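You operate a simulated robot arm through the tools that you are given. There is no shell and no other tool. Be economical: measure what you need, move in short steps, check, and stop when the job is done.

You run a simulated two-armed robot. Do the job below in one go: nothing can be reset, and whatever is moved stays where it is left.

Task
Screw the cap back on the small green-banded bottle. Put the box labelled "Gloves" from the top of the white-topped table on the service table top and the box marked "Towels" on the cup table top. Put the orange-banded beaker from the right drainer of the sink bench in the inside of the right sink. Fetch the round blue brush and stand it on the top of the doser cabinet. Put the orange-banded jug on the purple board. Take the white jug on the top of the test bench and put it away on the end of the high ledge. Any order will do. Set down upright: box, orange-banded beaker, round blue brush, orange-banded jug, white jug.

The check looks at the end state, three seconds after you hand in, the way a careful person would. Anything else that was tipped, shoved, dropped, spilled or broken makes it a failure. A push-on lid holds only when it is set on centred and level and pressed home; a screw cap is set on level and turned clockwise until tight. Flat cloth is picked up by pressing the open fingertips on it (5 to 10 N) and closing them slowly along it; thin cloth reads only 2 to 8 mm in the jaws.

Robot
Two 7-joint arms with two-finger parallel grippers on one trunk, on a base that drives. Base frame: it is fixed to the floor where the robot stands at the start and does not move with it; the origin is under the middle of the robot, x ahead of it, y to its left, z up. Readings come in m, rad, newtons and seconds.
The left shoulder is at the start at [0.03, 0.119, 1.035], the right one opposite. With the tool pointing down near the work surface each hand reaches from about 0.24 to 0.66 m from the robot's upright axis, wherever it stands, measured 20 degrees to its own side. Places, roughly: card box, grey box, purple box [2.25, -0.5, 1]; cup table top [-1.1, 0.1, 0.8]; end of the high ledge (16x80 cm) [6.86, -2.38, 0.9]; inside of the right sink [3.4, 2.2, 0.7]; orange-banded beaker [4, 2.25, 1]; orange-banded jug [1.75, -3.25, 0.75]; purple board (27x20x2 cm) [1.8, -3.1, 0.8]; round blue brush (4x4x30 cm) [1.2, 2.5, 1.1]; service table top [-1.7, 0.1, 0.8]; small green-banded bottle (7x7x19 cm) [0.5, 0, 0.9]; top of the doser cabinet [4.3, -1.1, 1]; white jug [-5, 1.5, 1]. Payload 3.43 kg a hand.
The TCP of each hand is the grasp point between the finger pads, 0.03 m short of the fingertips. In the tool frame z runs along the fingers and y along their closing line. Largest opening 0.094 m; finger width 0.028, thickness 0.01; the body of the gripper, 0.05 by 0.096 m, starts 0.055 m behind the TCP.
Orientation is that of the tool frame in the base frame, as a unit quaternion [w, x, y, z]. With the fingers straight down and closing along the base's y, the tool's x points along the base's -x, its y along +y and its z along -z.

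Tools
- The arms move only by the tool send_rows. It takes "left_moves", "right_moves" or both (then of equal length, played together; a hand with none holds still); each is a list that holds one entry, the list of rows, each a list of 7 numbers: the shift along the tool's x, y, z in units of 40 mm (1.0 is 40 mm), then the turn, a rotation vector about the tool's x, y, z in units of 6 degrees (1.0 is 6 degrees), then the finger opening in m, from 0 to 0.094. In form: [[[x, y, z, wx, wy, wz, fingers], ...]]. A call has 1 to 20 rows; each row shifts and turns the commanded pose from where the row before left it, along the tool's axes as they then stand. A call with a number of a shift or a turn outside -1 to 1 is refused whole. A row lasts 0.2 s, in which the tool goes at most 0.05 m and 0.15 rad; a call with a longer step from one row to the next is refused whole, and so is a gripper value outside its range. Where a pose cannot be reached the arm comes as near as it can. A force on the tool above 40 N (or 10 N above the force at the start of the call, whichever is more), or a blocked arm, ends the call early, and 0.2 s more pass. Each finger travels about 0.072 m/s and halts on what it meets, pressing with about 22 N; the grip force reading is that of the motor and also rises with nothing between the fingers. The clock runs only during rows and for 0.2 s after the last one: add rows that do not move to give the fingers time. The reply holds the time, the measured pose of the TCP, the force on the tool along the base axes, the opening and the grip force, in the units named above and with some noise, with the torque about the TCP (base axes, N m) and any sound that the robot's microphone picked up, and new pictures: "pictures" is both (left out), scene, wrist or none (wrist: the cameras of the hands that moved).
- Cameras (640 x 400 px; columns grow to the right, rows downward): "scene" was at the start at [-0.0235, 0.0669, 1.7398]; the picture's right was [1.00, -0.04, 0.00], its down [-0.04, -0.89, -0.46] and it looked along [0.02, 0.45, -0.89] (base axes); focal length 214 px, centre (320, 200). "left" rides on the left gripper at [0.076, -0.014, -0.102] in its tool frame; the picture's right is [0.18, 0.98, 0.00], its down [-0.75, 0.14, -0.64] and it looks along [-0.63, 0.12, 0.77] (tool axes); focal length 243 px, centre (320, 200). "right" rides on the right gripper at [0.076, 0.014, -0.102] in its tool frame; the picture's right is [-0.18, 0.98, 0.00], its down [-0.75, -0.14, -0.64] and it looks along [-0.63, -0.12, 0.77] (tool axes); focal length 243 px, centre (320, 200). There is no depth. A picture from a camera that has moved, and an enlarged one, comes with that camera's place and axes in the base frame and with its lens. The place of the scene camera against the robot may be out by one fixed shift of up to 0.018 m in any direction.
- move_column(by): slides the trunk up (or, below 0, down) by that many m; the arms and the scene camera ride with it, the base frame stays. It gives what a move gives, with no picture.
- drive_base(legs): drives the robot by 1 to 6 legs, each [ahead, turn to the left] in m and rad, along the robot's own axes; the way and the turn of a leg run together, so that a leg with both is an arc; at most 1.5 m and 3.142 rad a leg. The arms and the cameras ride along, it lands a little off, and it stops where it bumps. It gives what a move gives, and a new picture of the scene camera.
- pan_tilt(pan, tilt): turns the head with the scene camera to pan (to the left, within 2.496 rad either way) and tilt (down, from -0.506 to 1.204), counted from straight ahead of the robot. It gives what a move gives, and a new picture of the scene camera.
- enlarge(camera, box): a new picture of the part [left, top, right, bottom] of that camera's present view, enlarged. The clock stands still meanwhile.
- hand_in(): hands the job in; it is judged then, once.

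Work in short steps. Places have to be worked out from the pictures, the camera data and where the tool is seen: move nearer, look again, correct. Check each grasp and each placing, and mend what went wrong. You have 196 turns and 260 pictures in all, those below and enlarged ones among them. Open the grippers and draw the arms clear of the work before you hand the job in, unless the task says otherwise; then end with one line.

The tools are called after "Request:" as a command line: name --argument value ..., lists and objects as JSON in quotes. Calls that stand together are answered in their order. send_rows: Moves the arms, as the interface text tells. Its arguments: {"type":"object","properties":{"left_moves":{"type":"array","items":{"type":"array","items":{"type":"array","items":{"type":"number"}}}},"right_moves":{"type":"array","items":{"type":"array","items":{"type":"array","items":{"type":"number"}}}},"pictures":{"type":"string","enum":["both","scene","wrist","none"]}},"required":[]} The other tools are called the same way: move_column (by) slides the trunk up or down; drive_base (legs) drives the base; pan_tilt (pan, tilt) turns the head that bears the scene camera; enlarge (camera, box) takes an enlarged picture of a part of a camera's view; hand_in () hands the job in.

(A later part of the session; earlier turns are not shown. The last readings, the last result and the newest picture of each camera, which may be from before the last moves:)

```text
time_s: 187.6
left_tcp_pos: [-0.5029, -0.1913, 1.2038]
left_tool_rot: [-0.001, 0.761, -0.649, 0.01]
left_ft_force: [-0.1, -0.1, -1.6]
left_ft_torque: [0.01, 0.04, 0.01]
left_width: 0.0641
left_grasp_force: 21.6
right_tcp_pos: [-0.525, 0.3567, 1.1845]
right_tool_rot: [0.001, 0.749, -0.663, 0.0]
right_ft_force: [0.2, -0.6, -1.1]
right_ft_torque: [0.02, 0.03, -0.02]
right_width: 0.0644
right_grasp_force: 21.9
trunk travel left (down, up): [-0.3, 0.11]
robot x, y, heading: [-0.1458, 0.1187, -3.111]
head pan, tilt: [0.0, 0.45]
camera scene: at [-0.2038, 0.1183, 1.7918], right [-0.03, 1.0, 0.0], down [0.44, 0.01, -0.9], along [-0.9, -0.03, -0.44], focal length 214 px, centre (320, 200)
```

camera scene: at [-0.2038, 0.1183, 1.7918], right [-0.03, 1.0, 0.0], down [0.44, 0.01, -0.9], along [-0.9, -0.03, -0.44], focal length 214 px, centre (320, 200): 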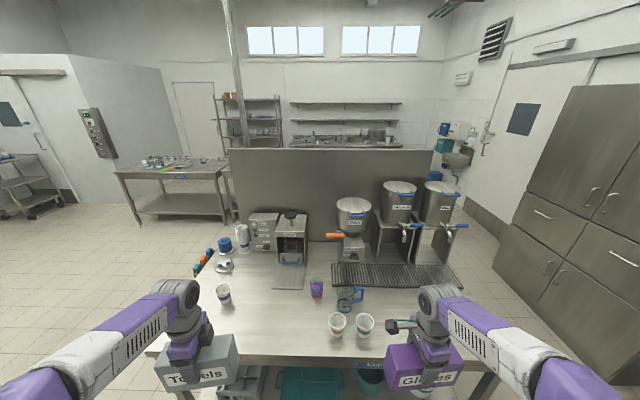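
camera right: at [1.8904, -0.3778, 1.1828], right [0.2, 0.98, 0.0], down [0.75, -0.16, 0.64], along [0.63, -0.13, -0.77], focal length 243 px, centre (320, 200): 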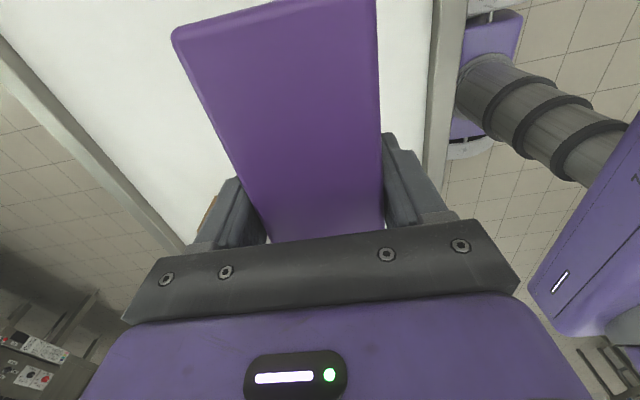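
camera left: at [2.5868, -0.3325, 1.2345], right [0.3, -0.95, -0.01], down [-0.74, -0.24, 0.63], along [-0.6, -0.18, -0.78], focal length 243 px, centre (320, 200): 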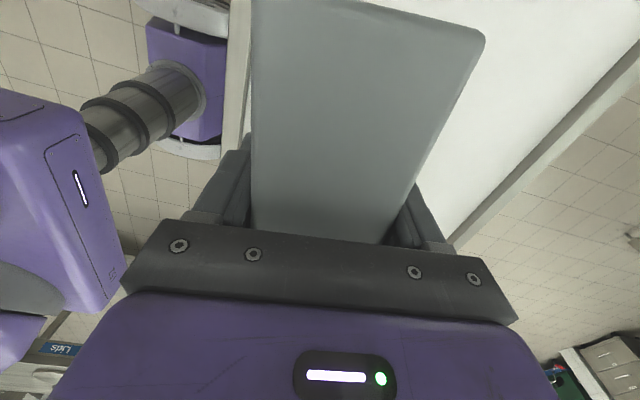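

I see a free strip at the front of the cup table around (-0.9, -0.17). I drive 0.27 m closer and view the spot.

Request:
drive_base --legs '[[0.26, -0.03]]'

Request:
pan_tilt --pan 0.1 --tilt 0.9

```text
time_s: 189.4
left_tcp_pos: [-0.7714, -0.1833, 1.2049]
left_tool_rot: [-0.001, 0.751, -0.661, 0.01]
left_ft_force: [0.0, -1.0, -2.5]
left_ft_torque: [0.02, -0.03, 0.0]
left_width: 0.0641
left_grasp_force: 21.7
right_tcp_pos: [-0.777, 0.3647, 1.1841]
right_tool_rot: [0.0, 0.737, -0.675, 0.002]
right_ft_force: [0.0, -0.7, -2.3]
right_ft_torque: [-0.01, -0.02, -0.01]
right_width: 0.0643
right_grasp_force: 22.0
trunk travel left (down, up): [-0.3, 0.11]
robot x, y, heading: [-0.4095, 0.1129, 3.136]
head pan, tilt: [0.0, 0.45]
camera scene: at [-0.4639, 0.117, 1.7918], right [0.0, 1.0, 0.0], down [0.44, 0.0, -0.9], along [-0.9, 0.0, -0.44], focal length 214 px, centre (320, 200)
```

scene: 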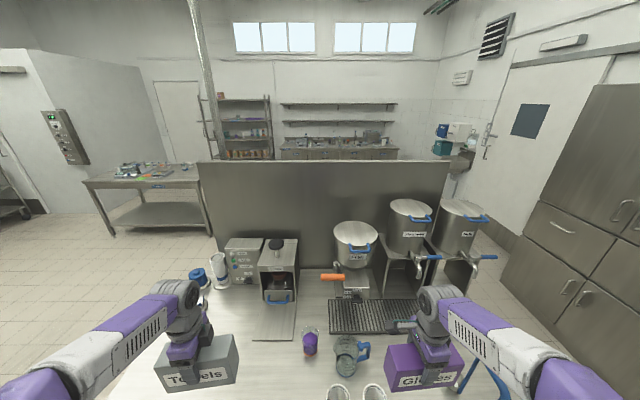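

```text
time_s: 190.3
left_tcp_pos: [-0.7698, -0.1826, 1.2033]
left_tool_rot: [-0.002, 0.751, -0.66, 0.011]
left_ft_force: [0.6, -0.2, -2.4]
left_ft_torque: [0.02, 0.0, 0.03]
left_width: 0.0642
left_grasp_force: 22.2
right_tcp_pos: [-0.7757, 0.3653, 1.1839]
right_tool_rot: [0.001, 0.737, -0.676, 0.001]
right_ft_force: [-0.3, 0.0, -2.2]
right_ft_torque: [-0.01, 0.0, 0.06]
right_width: 0.0641
right_grasp_force: 21.9
trunk travel left (down, up): [-0.3, 0.11]
robot x, y, heading: [-0.4046, 0.1161, 3.137]
head pan, tilt: [0.099, 0.901]
camera scene: at [-0.4463, 0.1094, 1.7536], right [-0.1, 1.0, 0.0], down [0.78, 0.08, -0.62], along [-0.62, -0.06, -0.78], focal length 214 px, centre (320, 200)
```

scene: 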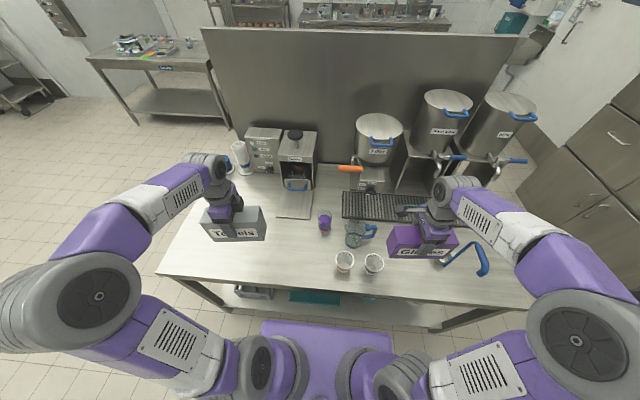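

The spot at (-0.9, -0.15) is clear. I move the Towels box there and lower to just above the table.

Request:
send_rows --left_moves '[[[-0.38, 1, 0, 0, 0, 0, 0.045], [-0.38, 1, 0, 0, 0, 0, 0.045], [-0.38, 1, 0, 0, 0, 0, 0.045], [0, 0, 1, 0, 0, 0, 0.045], [0, 0, 1, 0, 0, 0, 0.045], [0, 0, 1, 0, 0, 0, 0.045], [0, 0, 1, 0, 0, 0, 0.045], [0, 0, 1, 0, 0, 0, 0.045], [0, 0, 1, 0, 0, 0, 0.045]]]'

```text
time_s: 192.3
left_tcp_pos: [-0.8934, -0.1546, 0.9599]
left_tool_rot: [-0.001, 0.751, -0.66, 0.01]
left_ft_force: [0.6, 0.0, -2.7]
left_ft_torque: [-0.01, -0.04, 0.02]
left_width: 0.0643
left_grasp_force: 21.9
right_tcp_pos: [-0.7766, 0.3656, 1.1844]
right_tool_rot: [0.0, 0.737, -0.676, 0.001]
right_ft_force: [-0.9, 0.2, -2.0]
right_ft_torque: [-0.04, -0.03, 0.0]
right_width: 0.0641
right_grasp_force: 22.7
trunk travel left (down, up): [-0.3, 0.11]
robot x, y, heading: [-0.403, 0.1144, 3.14]
head pan, tilt: [0.099, 0.901]
camera scene: at [-0.4475, 0.109, 1.7535], right [-0.1, 1.0, 0.0], down [0.78, 0.08, -0.62], along [-0.62, -0.06, -0.78], focal length 214 px, centre (320, 200)
camera left: at [-0.8707, -0.2279, 1.0634], right [-0.95, -0.31, -0.01], down [-0.25, 0.74, 0.63], along [-0.18, 0.6, -0.78], focal length 243 px, centre (320, 200)
```

scene: 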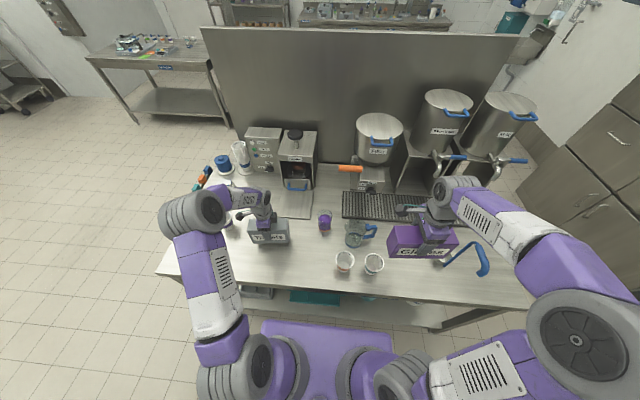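
left: 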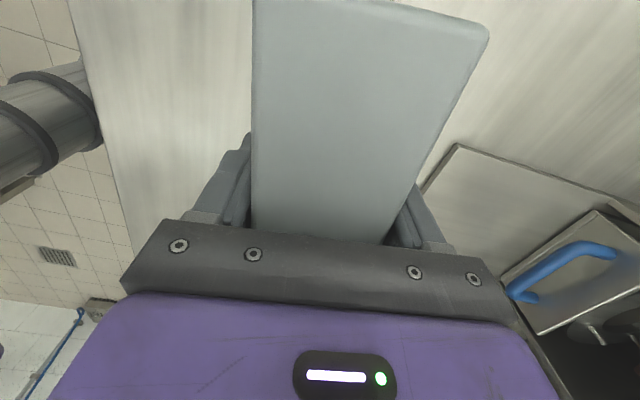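

Clear around. I lower gently until the box touches.

Request:
send_rows --left_moves '[[[0, 0, 0.4, 0, 0, 0, 0.045], [0, 0, 0.3, 0, 0, 0, 0.045], [0, 0, 0.2, 0, 0, 0, 0.045], [0, 0, 0.1, 0, 0, 0, 0.045]]]' --pictures "none"

Request:
send_rows --left_moves '[[[0, 0, 0.1, 0, 0, 0, 0.045], [0, 0, 0.1, 0, 0, 0, 0.045]]]' --pictures "none"

Request:
send_rows --left_moves '[[[0, 0, 0.1, 0, 0, 0, 0.045], [0, 0, 0.1, 0, 0, 0, 0.045]]]' --pictures "none"

```text
time_s: 193.3
left_tcp_pos: [-0.8906, -0.1554, 0.923]
left_tool_rot: [0.001, 0.751, -0.661, 0.007]
left_ft_force: [3.3, -0.5, 24.9]
left_ft_torque: [-0.01, 0.56, 0.06]
left_width: 0.064
left_grasp_force: 22.5
right_tcp_pos: [-0.773, 0.3662, 1.1864]
right_tool_rot: [0.001, 0.737, -0.676, 0.001]
right_ft_force: [0.5, 0.7, -0.9]
right_ft_torque: [-0.03, -0.01, -0.02]
right_width: 0.0642
right_grasp_force: 22.1
trunk travel left (down, up): [-0.3, 0.11]
robot x, y, heading: [-0.4039, 0.1131, 3.138]
head pan, tilt: [0.099, 0.901]
```

```text
time_s: 193.9
left_tcp_pos: [-0.8915, -0.1548, 0.9151]
left_tool_rot: [0.0, 0.75, -0.662, 0.009]
left_ft_force: [-2.9, -0.3, 23.0]
left_ft_torque: [-0.11, 0.92, 0.02]
left_width: 0.0646
left_grasp_force: 21.6
right_tcp_pos: [-0.7743, 0.367, 1.1857]
right_tool_rot: [0.001, 0.737, -0.675, 0.0]
right_ft_force: [-0.6, 0.6, -1.9]
right_ft_torque: [0.0, 0.01, -0.02]
right_width: 0.0644
right_grasp_force: 22.2
trunk travel left (down, up): [-0.3, 0.11]
robot x, y, heading: [-0.4063, 0.1111, 3.138]
head pan, tilt: [0.099, 0.901]
```

```text
time_s: 194.5
left_tcp_pos: [-0.8902, -0.1546, 0.9083]
left_tool_rot: [0.001, 0.75, -0.662, 0.009]
left_ft_force: [-2.0, 2.1, 23.7]
left_ft_torque: [-0.09, 0.85, -0.02]
left_width: 0.0646
left_grasp_force: 21.9
right_tcp_pos: [-0.7745, 0.3657, 1.1845]
right_tool_rot: [0.002, 0.737, -0.676, 0.001]
right_ft_force: [-0.6, -1.2, -1.2]
right_ft_torque: [0.02, 0.01, -0.01]
right_width: 0.0643
right_grasp_force: 22.1
trunk travel left (down, up): [-0.3, 0.11]
robot x, y, heading: [-0.4017, 0.1133, 3.139]
head pan, tilt: [0.099, 0.901]
```

The box touched at about 0.925 and has slid up in the fingers a little; it rests on the table. I release and rise.

Request:
send_rows --left_moves '[[[0, 0, 0, 0, 0, 0, 0.066], [0, 0, 0, 0, 0, 0, 0.08], [0, 0, 0, 0, 0, 0, 0.094], [0, 0, 0, 0, 0, 0, 0.094], [0, 0, -1, 0, 0, 0, 0.094], [0, 0, -1, 0, 0, 0, 0.094], [0, 0, -1, 0, 0, 0, 0.094], [0, 0, -1, 0, 0, 0, 0.094], [0, 0, -1, 0, 0, 0, 0.094], [0, 0, -1, 0, 0, 0, 0.094], [0.3, -1, 0, 0, 0, 0, 0.094], [0.3, -1, 0, 0, 0, 0, 0.094], [0.3, -1, 0, 0, 0, 0, 0.094]]]' --pictures "scene"

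Request:
enlarge --camera "scene" --box '[200, 190, 360, 290]'

```text
time_s: 197.3
left_tcp_pos: [-0.7689, -0.1737, 1.1485]
left_tool_rot: [-0.001, 0.751, -0.66, 0.01]
left_ft_force: [0.2, -0.1, 0.2]
left_ft_torque: [-0.01, 0.0, 0.01]
left_width: 0.0939
left_grasp_force: 0.0
right_tcp_pos: [-0.7741, 0.3659, 1.1856]
right_tool_rot: [0.0, 0.738, -0.675, 0.001]
right_ft_force: [-0.4, 0.8, -1.8]
right_ft_torque: [-0.02, 0.0, 0.01]
right_width: 0.0642
right_grasp_force: 21.7
trunk travel left (down, up): [-0.3, 0.11]
robot x, y, heading: [-0.4067, 0.1105, 3.141]
head pan, tilt: [0.099, 0.901]
camera scene: at [-0.4443, 0.1094, 1.7536], right [-0.1, 1.0, 0.0], down [0.78, 0.08, -0.62], along [-0.62, -0.06, -0.78], focal length 214 px, centre (320, 200)
```

scene: 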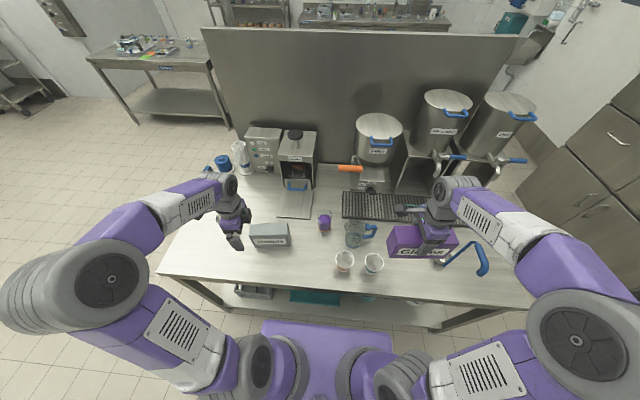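

```text
4.00 times, centred on (280, 240) of scene
camera zoom: at [-0.4443, 0.1094, 1.7536], right [-0.1, 1.0, 0.0], down [0.78, 0.08, -0.62], along [-0.62, -0.06, -0.78], focal length 858 px, centre (480, 40)
```

zoom: 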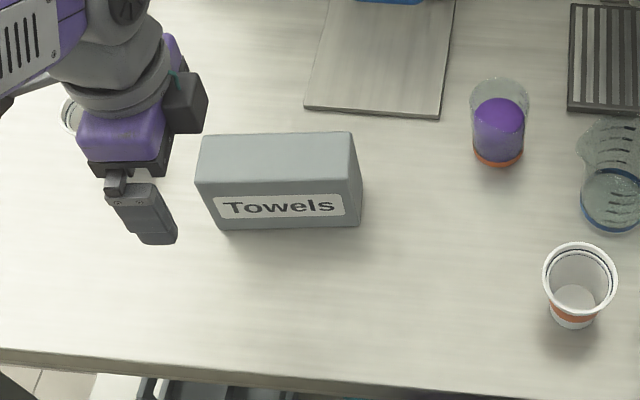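

"Towels" stands on the cup table. Now I take "Gloves" round through the passage to find the service table behind the partition.

Request:
drive_base --legs '[[-0.2, 0], [0, -1.571], [1.36, 0], [0, 1.571], [1.5, 0], [0.9, 0]]'

Request:
pan_tilt --pan 1.7 --tilt 0.6

```text
time_s: 224.4
left_tcp_pos: [-2.9818, 1.1261, 1.1484]
left_tool_rot: [-0.001, 0.759, -0.651, 0.011]
left_ft_force: [-0.1, 0.3, 0.4]
left_ft_torque: [-0.02, -0.01, -0.02]
left_width: 0.0941
left_grasp_force: 0.0
right_tcp_pos: [-3.0008, 1.6651, 1.1849]
right_tool_rot: [0.001, 0.745, -0.667, 0.001]
right_ft_force: [0.0, -0.1, -2.3]
right_ft_torque: [0.0, 0.01, 0.04]
right_width: 0.0644
right_grasp_force: 21.9
trunk travel left (down, up): [-0.3, 0.11]
robot x, y, heading: [-2.6208, 1.4225, -3.124]
head pan, tilt: [0.099, 0.901]
camera scene: at [-2.6645, 1.4173, 1.7535], right [-0.12, 0.99, 0.0], down [0.78, 0.09, -0.62], along [-0.62, -0.08, -0.78], focal length 214 px, centre (320, 200)
```

scene: 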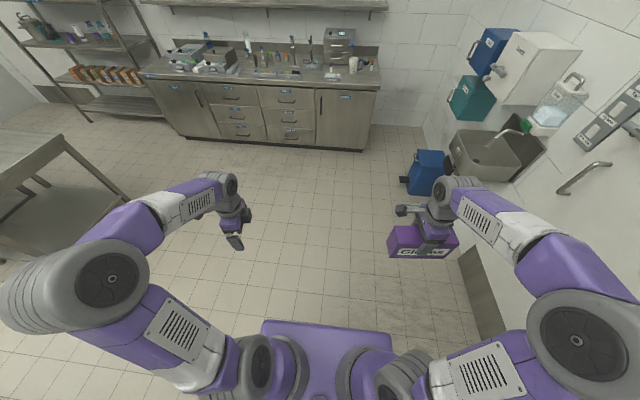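

```text
time_s: 226.1
left_tcp_pos: [-2.9814, 1.1262, 1.1491]
left_tool_rot: [-0.002, 0.759, -0.651, 0.011]
left_ft_force: [-0.6, -0.2, -0.3]
left_ft_torque: [0.06, 0.02, 0.02]
left_width: 0.0941
left_grasp_force: 0.1
right_tcp_pos: [-3.0006, 1.6661, 1.1845]
right_tool_rot: [0.001, 0.746, -0.665, 0.001]
right_ft_force: [-0.4, -0.5, -2.0]
right_ft_torque: [-0.01, 0.01, 0.01]
right_width: 0.0642
right_grasp_force: 22.6
trunk travel left (down, up): [-0.3, 0.11]
robot x, y, heading: [-2.6228, 1.4229, -3.119]
head pan, tilt: [1.7, 0.6]
camera scene: at [-2.5761, 1.339, 1.7783], right [-0.99, -0.15, 0.0], down [-0.08, 0.56, -0.83], along [0.12, -0.82, -0.56], focal length 214 px, centre (320, 200)
```

scene: 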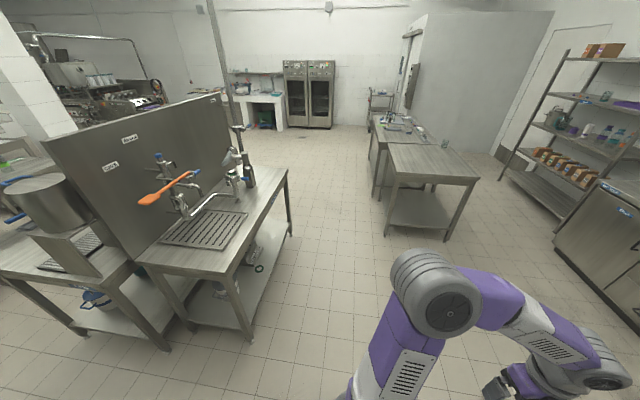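

The service table lies on this side of the partition. I drive to face it and look.

Request:
drive_base --legs '[[0, 1.55], [1.3, 0], [0, 1.571]]'

Request:
pan_tilt --pan 0.0 --tilt 0.8

```text
time_s: 240.2
left_tcp_pos: [-2.2545, 0.4215, 1.1483]
left_tool_rot: [-0.011, 0.655, 0.756, -0.001]
left_ft_force: [-0.3, -0.1, -0.1]
left_ft_torque: [-0.01, 0.0, 0.02]
left_width: 0.0941
left_grasp_force: 0.0
right_tcp_pos: [-2.2404, -0.1174, 1.1852]
right_tool_rot: [-0.001, 0.669, 0.743, 0.001]
right_ft_force: [0.5, -0.2, -2.1]
right_ft_torque: [0.02, -0.02, -0.01]
right_width: 0.0644
right_grasp_force: 21.9
trunk travel left (down, up): [-0.3, 0.11]
robot x, y, heading: [-2.6154, 0.1272, 0.017]
head pan, tilt: [1.7, 0.6]
camera scene: at [-2.6544, 0.2189, 1.7783], right [0.99, 0.14, 0.0], down [0.08, -0.56, -0.83], along [-0.12, 0.82, -0.56], focal length 214 px, centre (320, 200)
```

scene: 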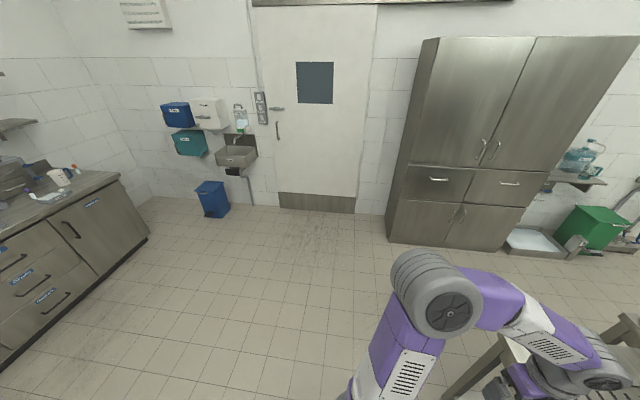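

```text
time_s: 241.9
left_tcp_pos: [-2.2563, 0.4229, 1.1474]
left_tool_rot: [-0.01, 0.654, 0.757, -0.002]
left_ft_force: [-0.6, -0.4, -0.2]
left_ft_torque: [-0.01, -0.03, -0.02]
left_width: 0.094
left_grasp_force: 0.1
right_tcp_pos: [-2.2394, -0.1174, 1.1852]
right_tool_rot: [0.0, 0.67, 0.743, 0.001]
right_ft_force: [0.6, -0.2, -1.8]
right_ft_torque: [0.02, 0.01, 0.0]
right_width: 0.0643
right_grasp_force: 21.7
trunk travel left (down, up): [-0.3, 0.11]
robot x, y, heading: [-2.617, 0.1281, 0.015]
head pan, tilt: [0.0, 0.799]
camera scene: at [-2.561, 0.1325, 1.7614], right [0.02, -1.0, 0.0], down [-0.72, -0.01, -0.7], along [0.7, 0.01, -0.72], focal length 214 px, centre (320, 200)
```

scene: 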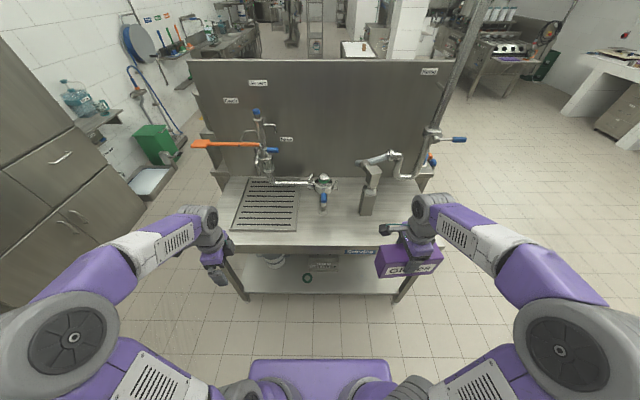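

A free strip lies along the front edge near (-1.92, -0.03). I drive 0.27 m nearer.

Request:
drive_base --legs '[[0.27, -0.015]]'

Request:
enlarge --camera "scene" --box '[220, 180, 460, 330]'

```text
time_s: 243.8
left_tcp_pos: [-1.9804, 0.4178, 1.1489]
left_tool_rot: [-0.01, 0.66, 0.752, -0.001]
left_ft_force: [-0.1, -0.2, -0.4]
left_ft_torque: [-0.03, 0.0, 0.02]
left_width: 0.0939
left_grasp_force: 0.1
right_tcp_pos: [-1.9732, -0.1201, 1.1843]
right_tool_rot: [0.0, 0.674, 0.739, 0.001]
right_ft_force: [0.0, 0.0, -1.6]
right_ft_torque: [0.04, 0.04, 0.0]
right_width: 0.064
right_grasp_force: 22.0
trunk travel left (down, up): [-0.3, 0.11]
robot x, y, heading: [-2.3444, 0.1315, 0.0]
head pan, tilt: [0.0, 0.799]
camera scene: at [-2.2901, 0.1338, 1.7614], right [0.0, -1.0, 0.0], down [-0.72, 0.0, -0.7], along [0.7, 0.0, -0.72], focal length 214 px, centre (320, 200)
```

scene: 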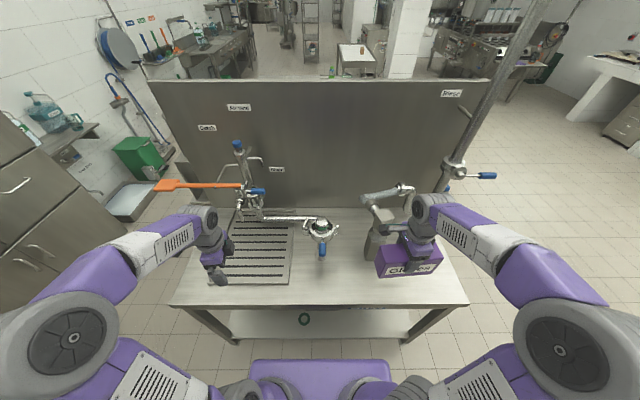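

```text
2.67 times, centred on (340, 255) of scene
camera zoom: at [-2.2901, 0.1338, 1.7614], right [0.0, -1.0, 0.0], down [-0.72, 0.0, -0.7], along [0.7, 0.0, -0.72], focal length 572 px, centre (267, 53)
```

zoom: 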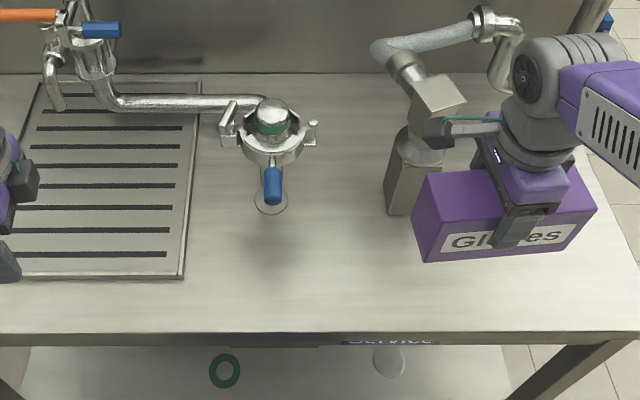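

I shift the Gloves box over (-1.93, 0.0) and lower to just above the top.

Request:
send_rows --right_moves '[[[0.73, 0.34, 0, 0, 0, 0, 0.045], [0.73, 0.34, 0, 0, 0, 0, 0.045], [0.73, 0.34, 0, 0, 0, 0, 0.045], [0.73, 0.34, 0, 0, 0, 0, 0.045], [0, 0, 1, 0, 0, 0, 0.045], [0, 0, 1, 0, 0, 0, 0.045], [0, 0, 1, 0, 0, 0, 0.045], [0, 0, 1, 0, 0, 0, 0.045], [0, 0, 1, 0, 0, 0, 0.045], [0, 0, 0.85, 0, 0, 0, 0.045]]]' --pictures "scene"

```text
time_s: 246.1
left_tcp_pos: [-1.9806, 0.4189, 1.1481]
left_tool_rot: [-0.01, 0.659, 0.752, -0.002]
left_ft_force: [0.0, -1.0, -0.3]
left_ft_torque: [-0.02, 0.04, 0.03]
left_width: 0.0939
left_grasp_force: 0.1
right_tcp_pos: [-1.929, -0.0007, 0.9497]
right_tool_rot: [0.0, 0.675, 0.738, 0.001]
right_ft_force: [0.0, -0.3, -0.7]
right_ft_torque: [0.02, 0.04, -0.02]
right_width: 0.0642
right_grasp_force: 22.0
trunk travel left (down, up): [-0.3, 0.11]
robot x, y, heading: [-2.3434, 0.1284, -0.002]
head pan, tilt: [0.0, 0.799]
camera scene: at [-2.2899, 0.1338, 1.7614], right [0.0, -1.0, 0.0], down [-0.72, 0.0, -0.7], along [0.7, 0.0, -0.72], focal length 214 px, centre (320, 200)
```

scene: 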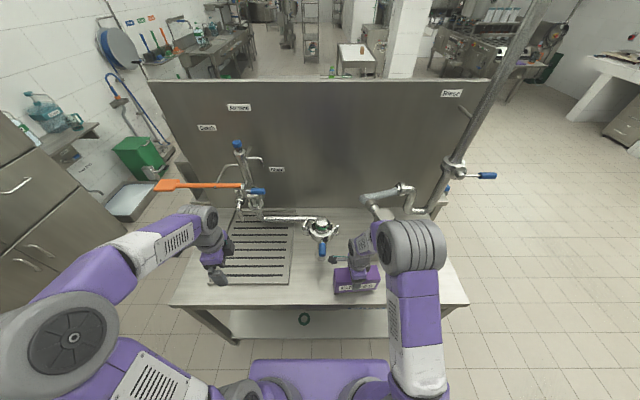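

Nearly down. I lower in 4 mm steps, watching force.

Request:
send_rows --right_moves '[[[0, 0, 0.2, 0, 0, 0, 0.045], [0, 0, 0.15, 0, 0, 0, 0.045], [0, 0, 0.1, 0, 0, 0, 0.045]]]' --pictures "none"

```text
time_s: 246.8
left_tcp_pos: [-1.9814, 0.4188, 1.1492]
left_tool_rot: [-0.01, 0.659, 0.752, -0.001]
left_ft_force: [-0.1, -0.1, -0.1]
left_ft_torque: [-0.02, -0.02, 0.0]
left_width: 0.094
left_grasp_force: 0.1
right_tcp_pos: [-1.9302, 0.0009, 0.9328]
right_tool_rot: [0.0, 0.675, 0.738, 0.001]
right_ft_force: [0.3, -0.5, -2.7]
right_ft_torque: [-0.02, 0.02, 0.0]
right_width: 0.0641
right_grasp_force: 22.0
trunk travel left (down, up): [-0.3, 0.11]
robot x, y, heading: [-2.3467, 0.1312, 0.0]
head pan, tilt: [0.0, 0.799]
```

Request:
send_rows --right_moves '[[[0, 0, 0.1, 0, 0, 0, 0.045], [0, 0, 0.1, 0, 0, 0, 0.045]]]' --pictures "none"

```text
time_s: 247.4
left_tcp_pos: [-1.9815, 0.4195, 1.1495]
left_tool_rot: [-0.009, 0.659, 0.752, -0.001]
left_ft_force: [-0.9, 0.2, 0.1]
left_ft_torque: [-0.01, -0.01, -0.03]
left_width: 0.094
left_grasp_force: 0.1
right_tcp_pos: [-1.9301, 0.0024, 0.9264]
right_tool_rot: [0.002, 0.674, 0.739, 0.003]
right_ft_force: [-1.0, -0.1, 25.5]
right_ft_torque: [0.05, 0.58, -0.21]
right_width: 0.0644
right_grasp_force: 21.7
trunk travel left (down, up): [-0.3, 0.11]
robot x, y, heading: [-2.3461, 0.1309, 0.003]
head pan, tilt: [0.0, 0.799]
```

Contact. I release, rise, and check.

Request:
send_rows --right_moves '[[[0, 0, -0.05, 0, 0, 0, 0.066], [0, 0, 0, 0, 0, 0, 0.08], [0, 0, 0, 0, 0, 0, 0.094], [0, 0, 0, 0, 0, 0, 0.094], [0, 0, -1, 0, 0, 0, 0.094], [0, 0, -1, 0, 0, 0, 0.094], [0, 0, -1, 0, 0, 0, 0.094], [0, 0, -1, 0, 0, 0, 0.094], [0, 0, -1, 0, 0, 0, 0.094], [0, 0, -1, 0, 0, 0, 0.094], [-0.8, -0.3, 0, 0, 0, 0, 0.094], [-0.8, -0.3, 0, 0, 0, 0, 0.094], [-0.8, -0.3, 0, 0, 0, 0, 0.094], [-0.8, -0.3, 0, 0, 0, 0, 0.094]]]' --pictures "none"

Request:
enlarge --camera "scene" --box '[220, 180, 460, 330]'

```text
time_s: 250.4
left_tcp_pos: [-1.9801, 0.4174, 1.1492]
left_tool_rot: [-0.01, 0.659, 0.752, -0.002]
left_ft_force: [0.9, 0.1, 0.0]
left_ft_torque: [-0.01, -0.02, 0.01]
left_width: 0.0939
left_grasp_force: 0.1
right_tcp_pos: [-1.9668, -0.1318, 1.167]
right_tool_rot: [-0.002, 0.674, 0.739, 0.001]
right_ft_force: [0.1, 0.1, 0.2]
right_ft_torque: [0.02, 0.03, -0.03]
right_width: 0.0939
right_grasp_force: 0.0
trunk travel left (down, up): [-0.3, 0.11]
robot x, y, heading: [-2.3434, 0.1293, 0.005]
head pan, tilt: [0.0, 0.799]
```

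```text
2.67 times, centred on (340, 255) of scene
camera zoom: at [-2.2912, 0.1328, 1.7614], right [0.0, -1.0, 0.0], down [-0.72, 0.0, -0.7], along [0.7, 0.0, -0.72], focal length 572 px, centre (267, 53)
```

zoom: 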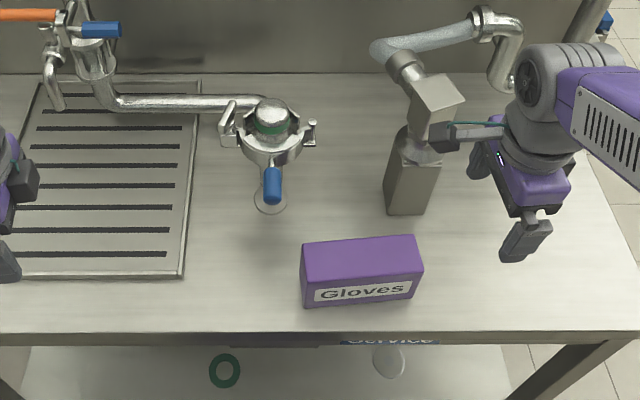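

"Gloves" stands on the service table. Next the white jug: I drive toward the test bench.

Request:
drive_base --legs '[[-0.3, 0], [0, 2.43], [1.5, 0], [0.45, 0], [0, 0.71]]'

Request:
enlarge --camera "scene" --box '[160, 120, 480, 320]'

```text
time_s: 269.5
left_tcp_pos: [-4.4897, 1.1107, 1.1472]
left_tool_rot: [-0.002, 0.753, -0.657, 0.01]
left_ft_force: [-0.3, -0.8, -0.6]
left_ft_torque: [-0.01, -0.02, 0.0]
left_width: 0.0941
left_grasp_force: 0.0
right_tcp_pos: [-4.509, 1.6602, 1.1672]
right_tool_rot: [0.0, 0.74, -0.672, 0.001]
right_ft_force: [-0.7, -0.8, 0.5]
right_ft_torque: [0.0, 0.0, -0.01]
right_width: 0.0939
right_grasp_force: 0.0
trunk travel left (down, up): [-0.3, 0.11]
robot x, y, heading: [-4.1312, 1.4038, -3.135]
head pan, tilt: [0.0, 0.799]
camera scene: at [-4.1736, 1.4047, 1.7614], right [-0.01, 1.0, 0.0], down [0.72, 0.0, -0.7], along [-0.7, 0.0, -0.72], focal length 214 px, centre (320, 200)
```

scene: 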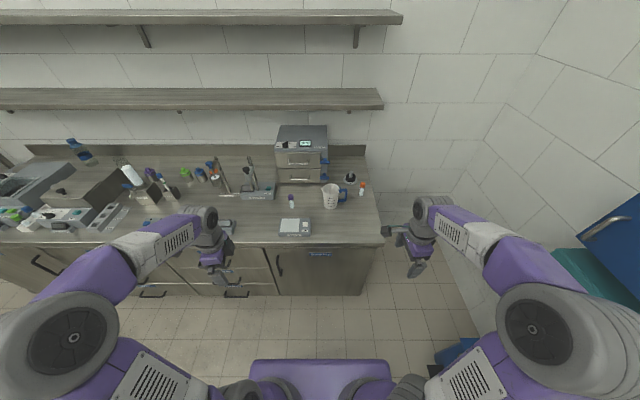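

```text
2.00 times, centred on (320, 220) of scene
camera zoom: at [-4.1736, 1.4047, 1.7614], right [-0.01, 1.0, 0.0], down [0.72, 0.0, -0.7], along [-0.7, 0.0, -0.72], focal length 429 px, centre (320, 160)
```

zoom: 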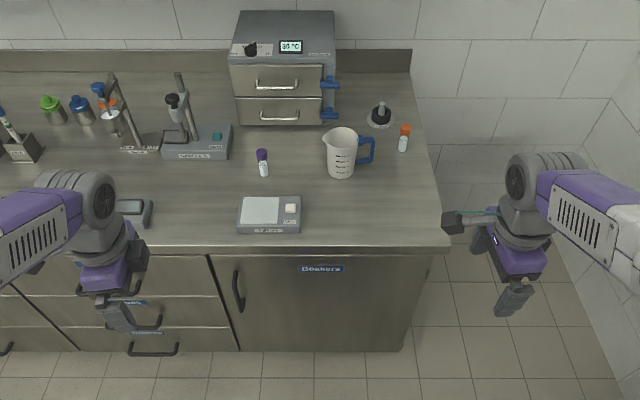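

The white jug with the blue handle stands near (-4.94, 1.46). I drive up and bring the right hand over its near wall.

Request:
drive_base --legs '[[0.24, 0]]'

Request:
enlarge --camera "scene" --box '[260, 170, 420, 270]'

```text
time_s: 271.3
left_tcp_pos: [-4.7258, 1.1089, 1.1475]
left_tool_rot: [-0.001, 0.754, -0.656, 0.011]
left_ft_force: [0.2, 0.5, 0.0]
left_ft_torque: [0.04, -0.01, -0.01]
left_width: 0.094
left_grasp_force: 0.1
right_tcp_pos: [-4.7439, 1.6581, 1.1662]
right_tool_rot: [0.0, 0.741, -0.672, 0.0]
right_ft_force: [0.2, -0.5, 0.5]
right_ft_torque: [0.02, -0.04, -0.02]
right_width: 0.0938
right_grasp_force: 0.0
trunk travel left (down, up): [-0.3, 0.11]
robot x, y, heading: [-4.3622, 1.3991, -3.133]
head pan, tilt: [0.0, 0.799]
camera scene: at [-4.4096, 1.4034, 1.7614], right [-0.01, 1.0, 0.0], down [0.72, 0.01, -0.7], along [-0.7, -0.01, -0.72], focal length 214 px, centre (320, 200)
```

scene: 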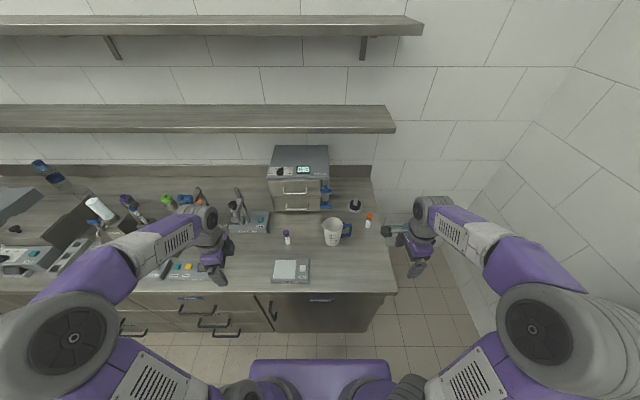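

```text
4.00 times, centred on (340, 220) of scene
camera zoom: at [-4.4096, 1.4034, 1.7614], right [-0.01, 1.0, 0.0], down [0.72, 0.01, -0.7], along [-0.7, -0.01, -0.72], focal length 858 px, centre (240, 120)
```

zoom: 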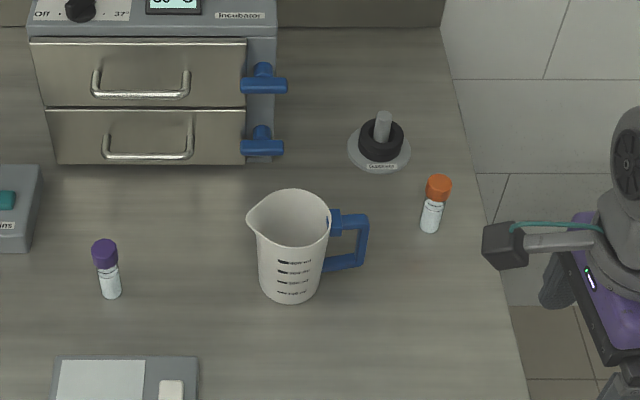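

Jug at about (-4.99, 1.457), rim near z=0.99. I move the right hand above its near wall and look.

Request:
send_rows --right_moves '[[[0.56, 0.71, 0, 0, 0, 0, 0.094], [0.56, 0.71, 0, 0, 0, 0, 0.08], [0.56, 0.71, 0, 0, 0, 0, 0.06], [0.56, 0.71, 0, 0, 0, 0, 0.05], [0.56, 0.71, 0, 0, 0, 0, 0.05], [0.56, 0.71, 0, 0, 0, 0, 0.05], [0.56, 0.71, 0, 0, 0, 0, 0.05], [0.56, 0.71, 0.3, 0, 0, 0, 0.05]]]' --pictures "wrist"

Request:
enlarge --camera "scene" --box '[260, 170, 420, 270]'

```text
time_s: 273.1
left_tcp_pos: [-4.7257, 1.1074, 1.1476]
left_tool_rot: [-0.001, 0.753, -0.657, 0.01]
left_ft_force: [0.0, -0.9, 0.8]
left_ft_torque: [0.02, -0.02, 0.02]
left_width: 0.0942
left_grasp_force: 0.1
right_tcp_pos: [-4.9531, 1.4566, 1.1559]
right_tool_rot: [0.0, 0.741, -0.672, 0.002]
right_ft_force: [-0.4, 0.6, 0.4]
right_ft_torque: [0.02, 0.0, 0.01]
right_width: 0.05
right_grasp_force: 0.0
trunk travel left (down, up): [-0.3, 0.11]
robot x, y, heading: [-4.3614, 1.4002, -3.143]
head pan, tilt: [0.0, 0.799]
camera right: at [-4.9593, 1.3801, 1.2585], right [-1.0, 0.09, 0.0], down [0.07, 0.77, 0.64], along [0.06, 0.64, -0.77], focal length 243 px, centre (320, 200)
```

right: 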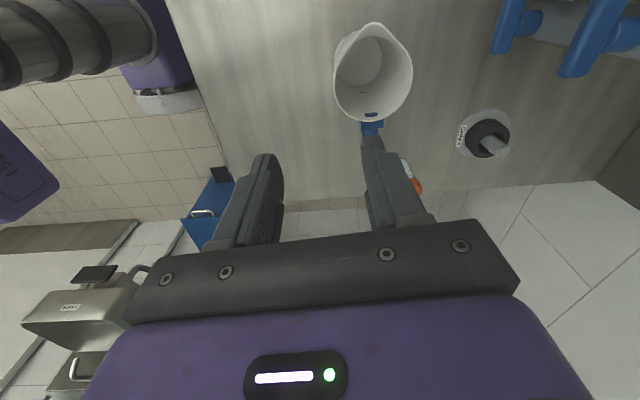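

```text
4.00 times, centred on (340, 220) of scene
camera zoom: at [-4.4108, 1.4024, 1.7613], right [-0.01, 1.0, 0.0], down [0.72, 0.01, -0.7], along [-0.7, 0.0, -0.72], focal length 858 px, centre (240, 120)
```

zoom: 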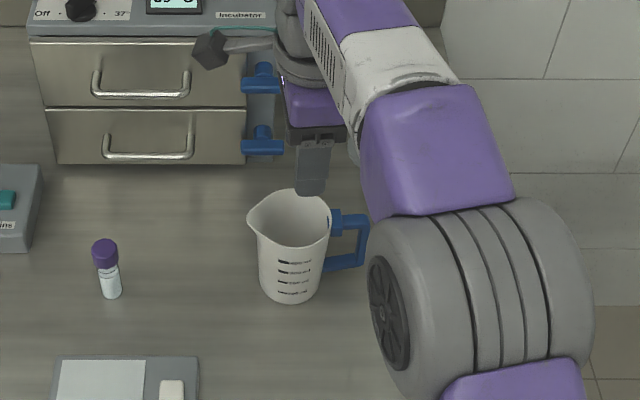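

Rim centre is (-5.008, 1.446). I adjust and descend to just above the rim for a check.

Request:
send_rows --right_moves '[[[0.22, 0.35, 0.5, 0, 0, 0, 0.05], [0, 0, 1, 0, 0, 0, 0.05], [0, 0, 1, 0, 0, 0, 0.05], [0, 0, 0.6, 0, 0, 0, 0.05]]]' --pictures "wrist"

Request:
enlarge --camera "scene" --box '[280, 190, 400, 265]'

```text
time_s: 274.1
left_tcp_pos: [-4.7256, 1.1091, 1.1494]
left_tool_rot: [-0.001, 0.754, -0.657, 0.009]
left_ft_force: [0.2, -2.2, 0.1]
left_ft_torque: [0.01, 0.0, -0.04]
left_width: 0.0942
left_grasp_force: 0.1
right_tcp_pos: [-4.9645, 1.4479, 1.0293]
right_tool_rot: [0.001, 0.741, -0.672, 0.001]
right_ft_force: [0.5, -0.5, -0.1]
right_ft_torque: [0.04, -0.02, 0.03]
right_width: 0.05
right_grasp_force: 0.0
trunk travel left (down, up): [-0.3, 0.11]
robot x, y, heading: [-4.3604, 1.401, -3.139]
head pan, tilt: [0.0, 0.799]
camera right: at [-4.9707, 1.3713, 1.1343], right [-1.0, 0.09, 0.0], down [0.07, 0.77, 0.64], along [0.06, 0.64, -0.77], focal length 243 px, centre (320, 200)
```

right: 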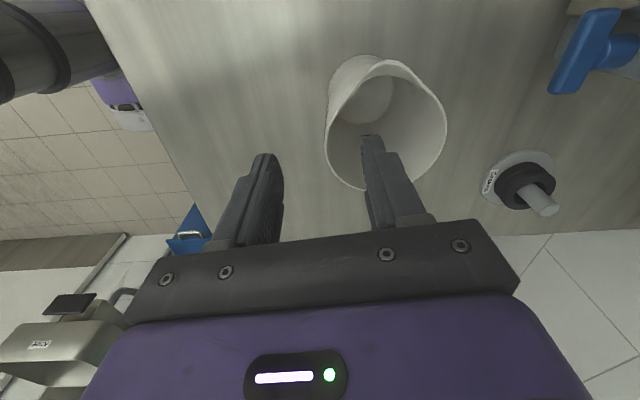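

```text
5.33 times, centred on (340, 228) of scene
camera zoom: at [-4.4091, 1.4034, 1.7614], right [-0.01, 1.0, 0.0], down [0.72, 0.01, -0.7], along [-0.7, -0.01, -0.72], focal length 1144 px, centre (213, 53)
```

zoom: 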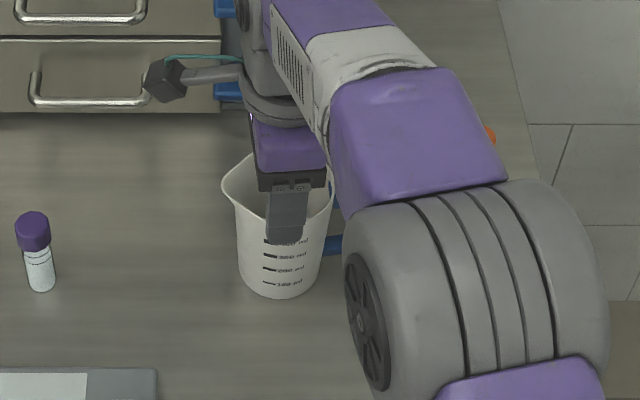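

The near wall is centred between the fingers. I descend 5 cm and close.

Request:
send_rows --right_moves '[[[0, 0, 0.7, 0, 0, 0, 0.05], [0, 0, 0.65, 0, 0, 0, 0.05], [0, 0, 0, 0, 0, 0, 0.035], [0, 0, 0, 0, 0, 0, 0.02], [0, 0, 0, 0, 0, 0, 0.01], [0, 0, 0, 0, 0, 0, 0.0], [0, 0, 0, 0, 0, 0, 0.0], [0, 0, 0, 0, 0, 0, 0.0]]]' --pictures "wrist"

```text
time_s: 274.6
left_tcp_pos: [-4.7243, 1.1084, 1.1487]
left_tool_rot: [-0.002, 0.754, -0.657, 0.01]
left_ft_force: [-0.4, -1.0, -0.6]
left_ft_torque: [-0.02, -0.03, -0.02]
left_width: 0.0941
left_grasp_force: 0.1
right_tcp_pos: [-4.9691, 1.4464, 1.0029]
right_tool_rot: [0.01, 0.741, -0.672, -0.006]
right_ft_force: [3.5, 0.7, 14.5]
right_ft_torque: [0.14, 0.21, -0.03]
right_width: 0.0485
right_grasp_force: 0.1
trunk travel left (down, up): [-0.3, 0.11]
robot x, y, heading: [-4.3629, 1.3995, -3.134]
head pan, tilt: [0.0, 0.799]
stopped in row 2 (right hand): the force on the tool passed its limit at 56 N (the readings are from after the stop); the commanded pose is now the measured one
camera right: at [-4.9736, 1.3705, 1.1084], right [-1.0, 0.09, 0.02], down [0.08, 0.77, 0.63], along [0.04, 0.63, -0.77], focal length 243 px, centre (320, 200)
```

right: 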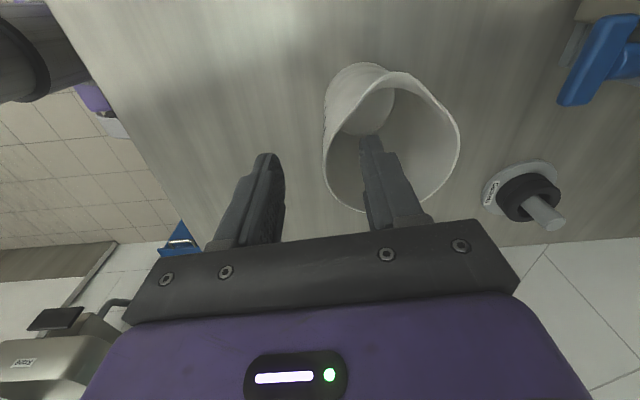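

Something was touched at the inner finger. I enlarge the wrist view to understand.

Request:
enlarge --camera "right" --box '[240, 50, 480, 250]'

Request:
enlarge --camera "scene" --box '[290, 200, 386, 260]'

```text
2.00 times, centred on (360, 150) of right
camera zoom: at [-4.9736, 1.3705, 1.1084], right [-1.0, 0.09, 0.02], down [0.08, 0.77, 0.63], along [0.04, 0.63, -0.77], focal length 485 px, centre (240, 300)
```

zoom: 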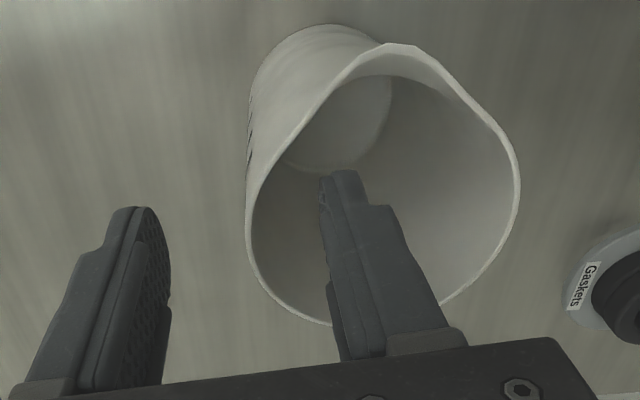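

```text
6.67 times, centred on (338, 230) of scene
camera zoom: at [-4.4081, 1.4035, 1.7615], right [-0.01, 1.0, 0.0], down [0.72, 0.0, -0.7], along [-0.7, 0.0, -0.72], focal length 1430 px, centre (200, 0)
```

zoom: 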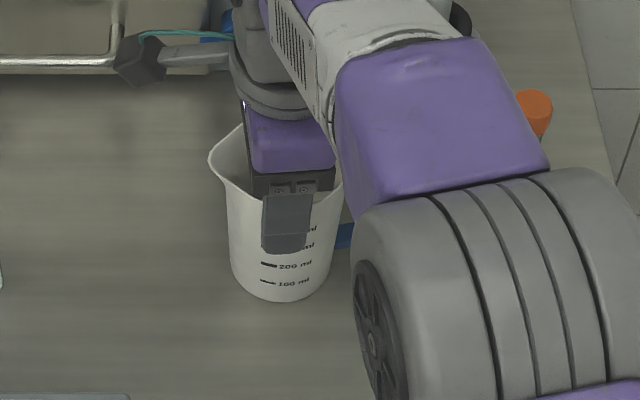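

The jug's inside blocks the finger, so I switch to gripping it from outside across x (rim 84 mm, opening 94 mm). I rise, level, and open fully over its centre.

Request:
send_rows --right_moves '[[[0, 0, -1, 0, 0, 0, 0.05], [0, 0, -1, 0.21, -0.04, 0, 0.05], [0, 0, -0.6, 0, 0, 0, 0.094], [0, 0.98, 0, 0, 0, 0, 0.094], [0, 0, 0, 0, 0, 0, 0.094], [0, 0, 0, 0, 0, 0, 0.094]]]' --pictures "wrist"

Request:
enlarge --camera "scene" --box '[280, 190, 400, 265]'

```text
time_s: 276.0
left_tcp_pos: [-4.7255, 1.1085, 1.149]
left_tool_rot: [-0.001, 0.754, -0.657, 0.011]
left_ft_force: [0.6, 0.7, 0.0]
left_ft_torque: [0.02, -0.03, 0.0]
left_width: 0.0937
left_grasp_force: 0.0
right_tcp_pos: [-4.9877, 1.4465, 1.1055]
right_tool_rot: [-0.002, 0.741, -0.672, 0.001]
right_ft_force: [0.0, -0.4, -0.8]
right_ft_torque: [0.01, -0.04, -0.01]
right_width: 0.0939
right_grasp_force: 0.0
right hand out of reach, approached as far as the arm can: row 4
trunk travel left (down, up): [-0.3, 0.11]
robot x, y, heading: [-4.3617, 1.3997, -3.134]
head pan, tilt: [0.0, 0.799]
camera right: at [-4.9945, 1.3696, 1.2089], right [-1.0, 0.09, 0.0], down [0.06, 0.76, 0.64], along [0.06, 0.64, -0.77], focal length 243 px, centre (320, 200)
```

right: 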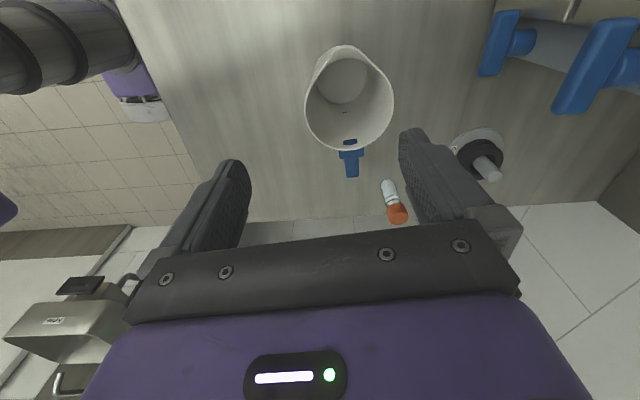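

```text
5.33 times, centred on (340, 228) of scene
camera zoom: at [-4.4101, 1.4034, 1.7614], right [-0.01, 1.0, 0.0], down [0.72, 0.01, -0.7], along [-0.7, 0.0, -0.72], focal length 1144 px, centre (213, 53)
```

zoom: 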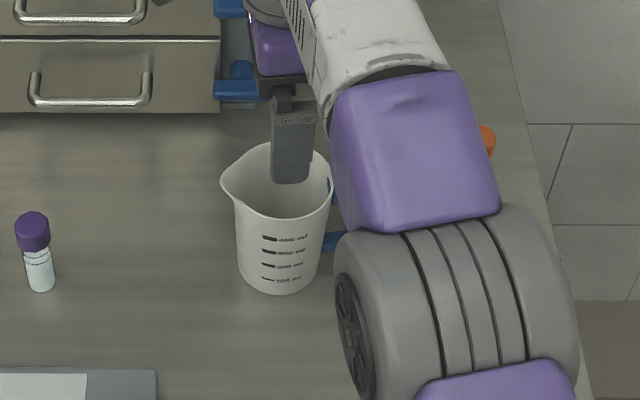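

Just out of reach; I drive 5 cm closer and re-check.

Request:
drive_base --legs '[[0.05, 0]]'

Request:
send_rows --right_moves '[[[0, 0, 0, 0, 0, 0, 0.094]]]' --pictures "wrist"

```text
time_s: 276.9
left_tcp_pos: [-4.7764, 1.108, 1.1477]
left_tool_rot: [-0.003, 0.754, -0.657, 0.011]
left_ft_force: [-0.6, -0.4, 0.0]
left_ft_torque: [0.0, -0.01, 0.02]
left_width: 0.0943
left_grasp_force: 0.0
right_tcp_pos: [-5.0378, 1.4464, 1.1048]
right_tool_rot: [-0.002, 0.74, -0.672, 0.001]
right_ft_force: [-0.1, -1.1, -1.7]
right_ft_torque: [0.0, -0.01, -0.01]
right_width: 0.0942
right_grasp_force: 0.0
trunk travel left (down, up): [-0.3, 0.11]
robot x, y, heading: [-4.4118, 1.4001, -3.138]
head pan, tilt: [0.0, 0.799]
camera scene: at [-4.4603, 1.4029, 1.7614], right [-0.01, 1.0, 0.0], down [0.72, 0.01, -0.7], along [-0.7, 0.0, -0.72], focal length 214 px, centre (320, 200)
```

scene: 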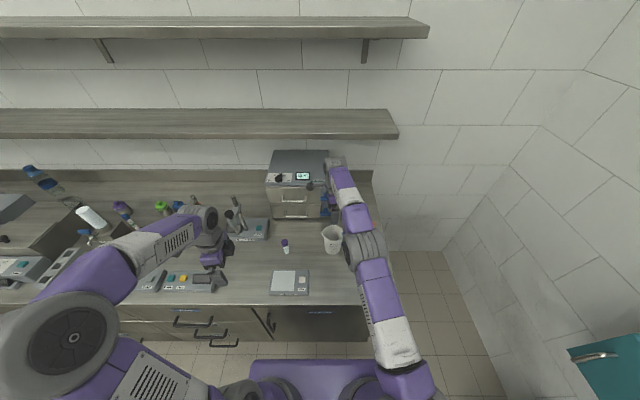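

```text
time_s: 277.3
left_tcp_pos: [-4.7727, 1.1082, 1.1478]
left_tool_rot: [-0.001, 0.755, -0.656, 0.009]
left_ft_force: [0.0, -0.1, 0.6]
left_ft_torque: [-0.02, 0.0, -0.01]
left_width: 0.0941
left_grasp_force: 0.1
right_tcp_pos: [-5.0352, 1.4458, 1.1066]
right_tool_rot: [-0.001, 0.741, -0.672, 0.001]
right_ft_force: [-0.3, -0.4, 0.1]
right_ft_torque: [-0.02, 0.0, 0.0]
right_width: 0.0941
right_grasp_force: 0.1
trunk travel left (down, up): [-0.3, 0.11]
robot x, y, heading: [-4.4114, 1.3992, -3.134]
head pan, tilt: [0.0, 0.799]
camera right: at [-5.0421, 1.3691, 1.2099], right [-1.0, 0.09, 0.0], down [0.07, 0.76, 0.64], along [0.06, 0.64, -0.77], focal length 243 px, centre (320, 200)
```

right: 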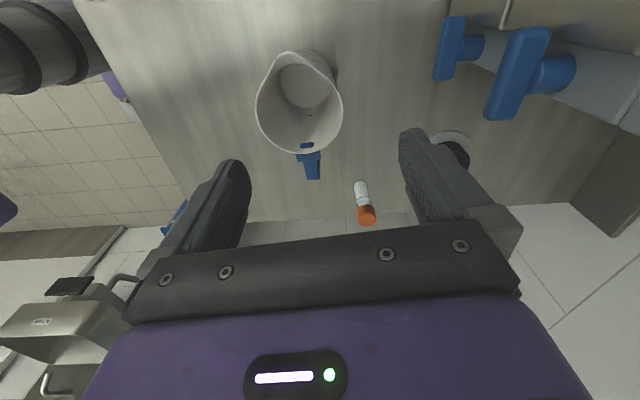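

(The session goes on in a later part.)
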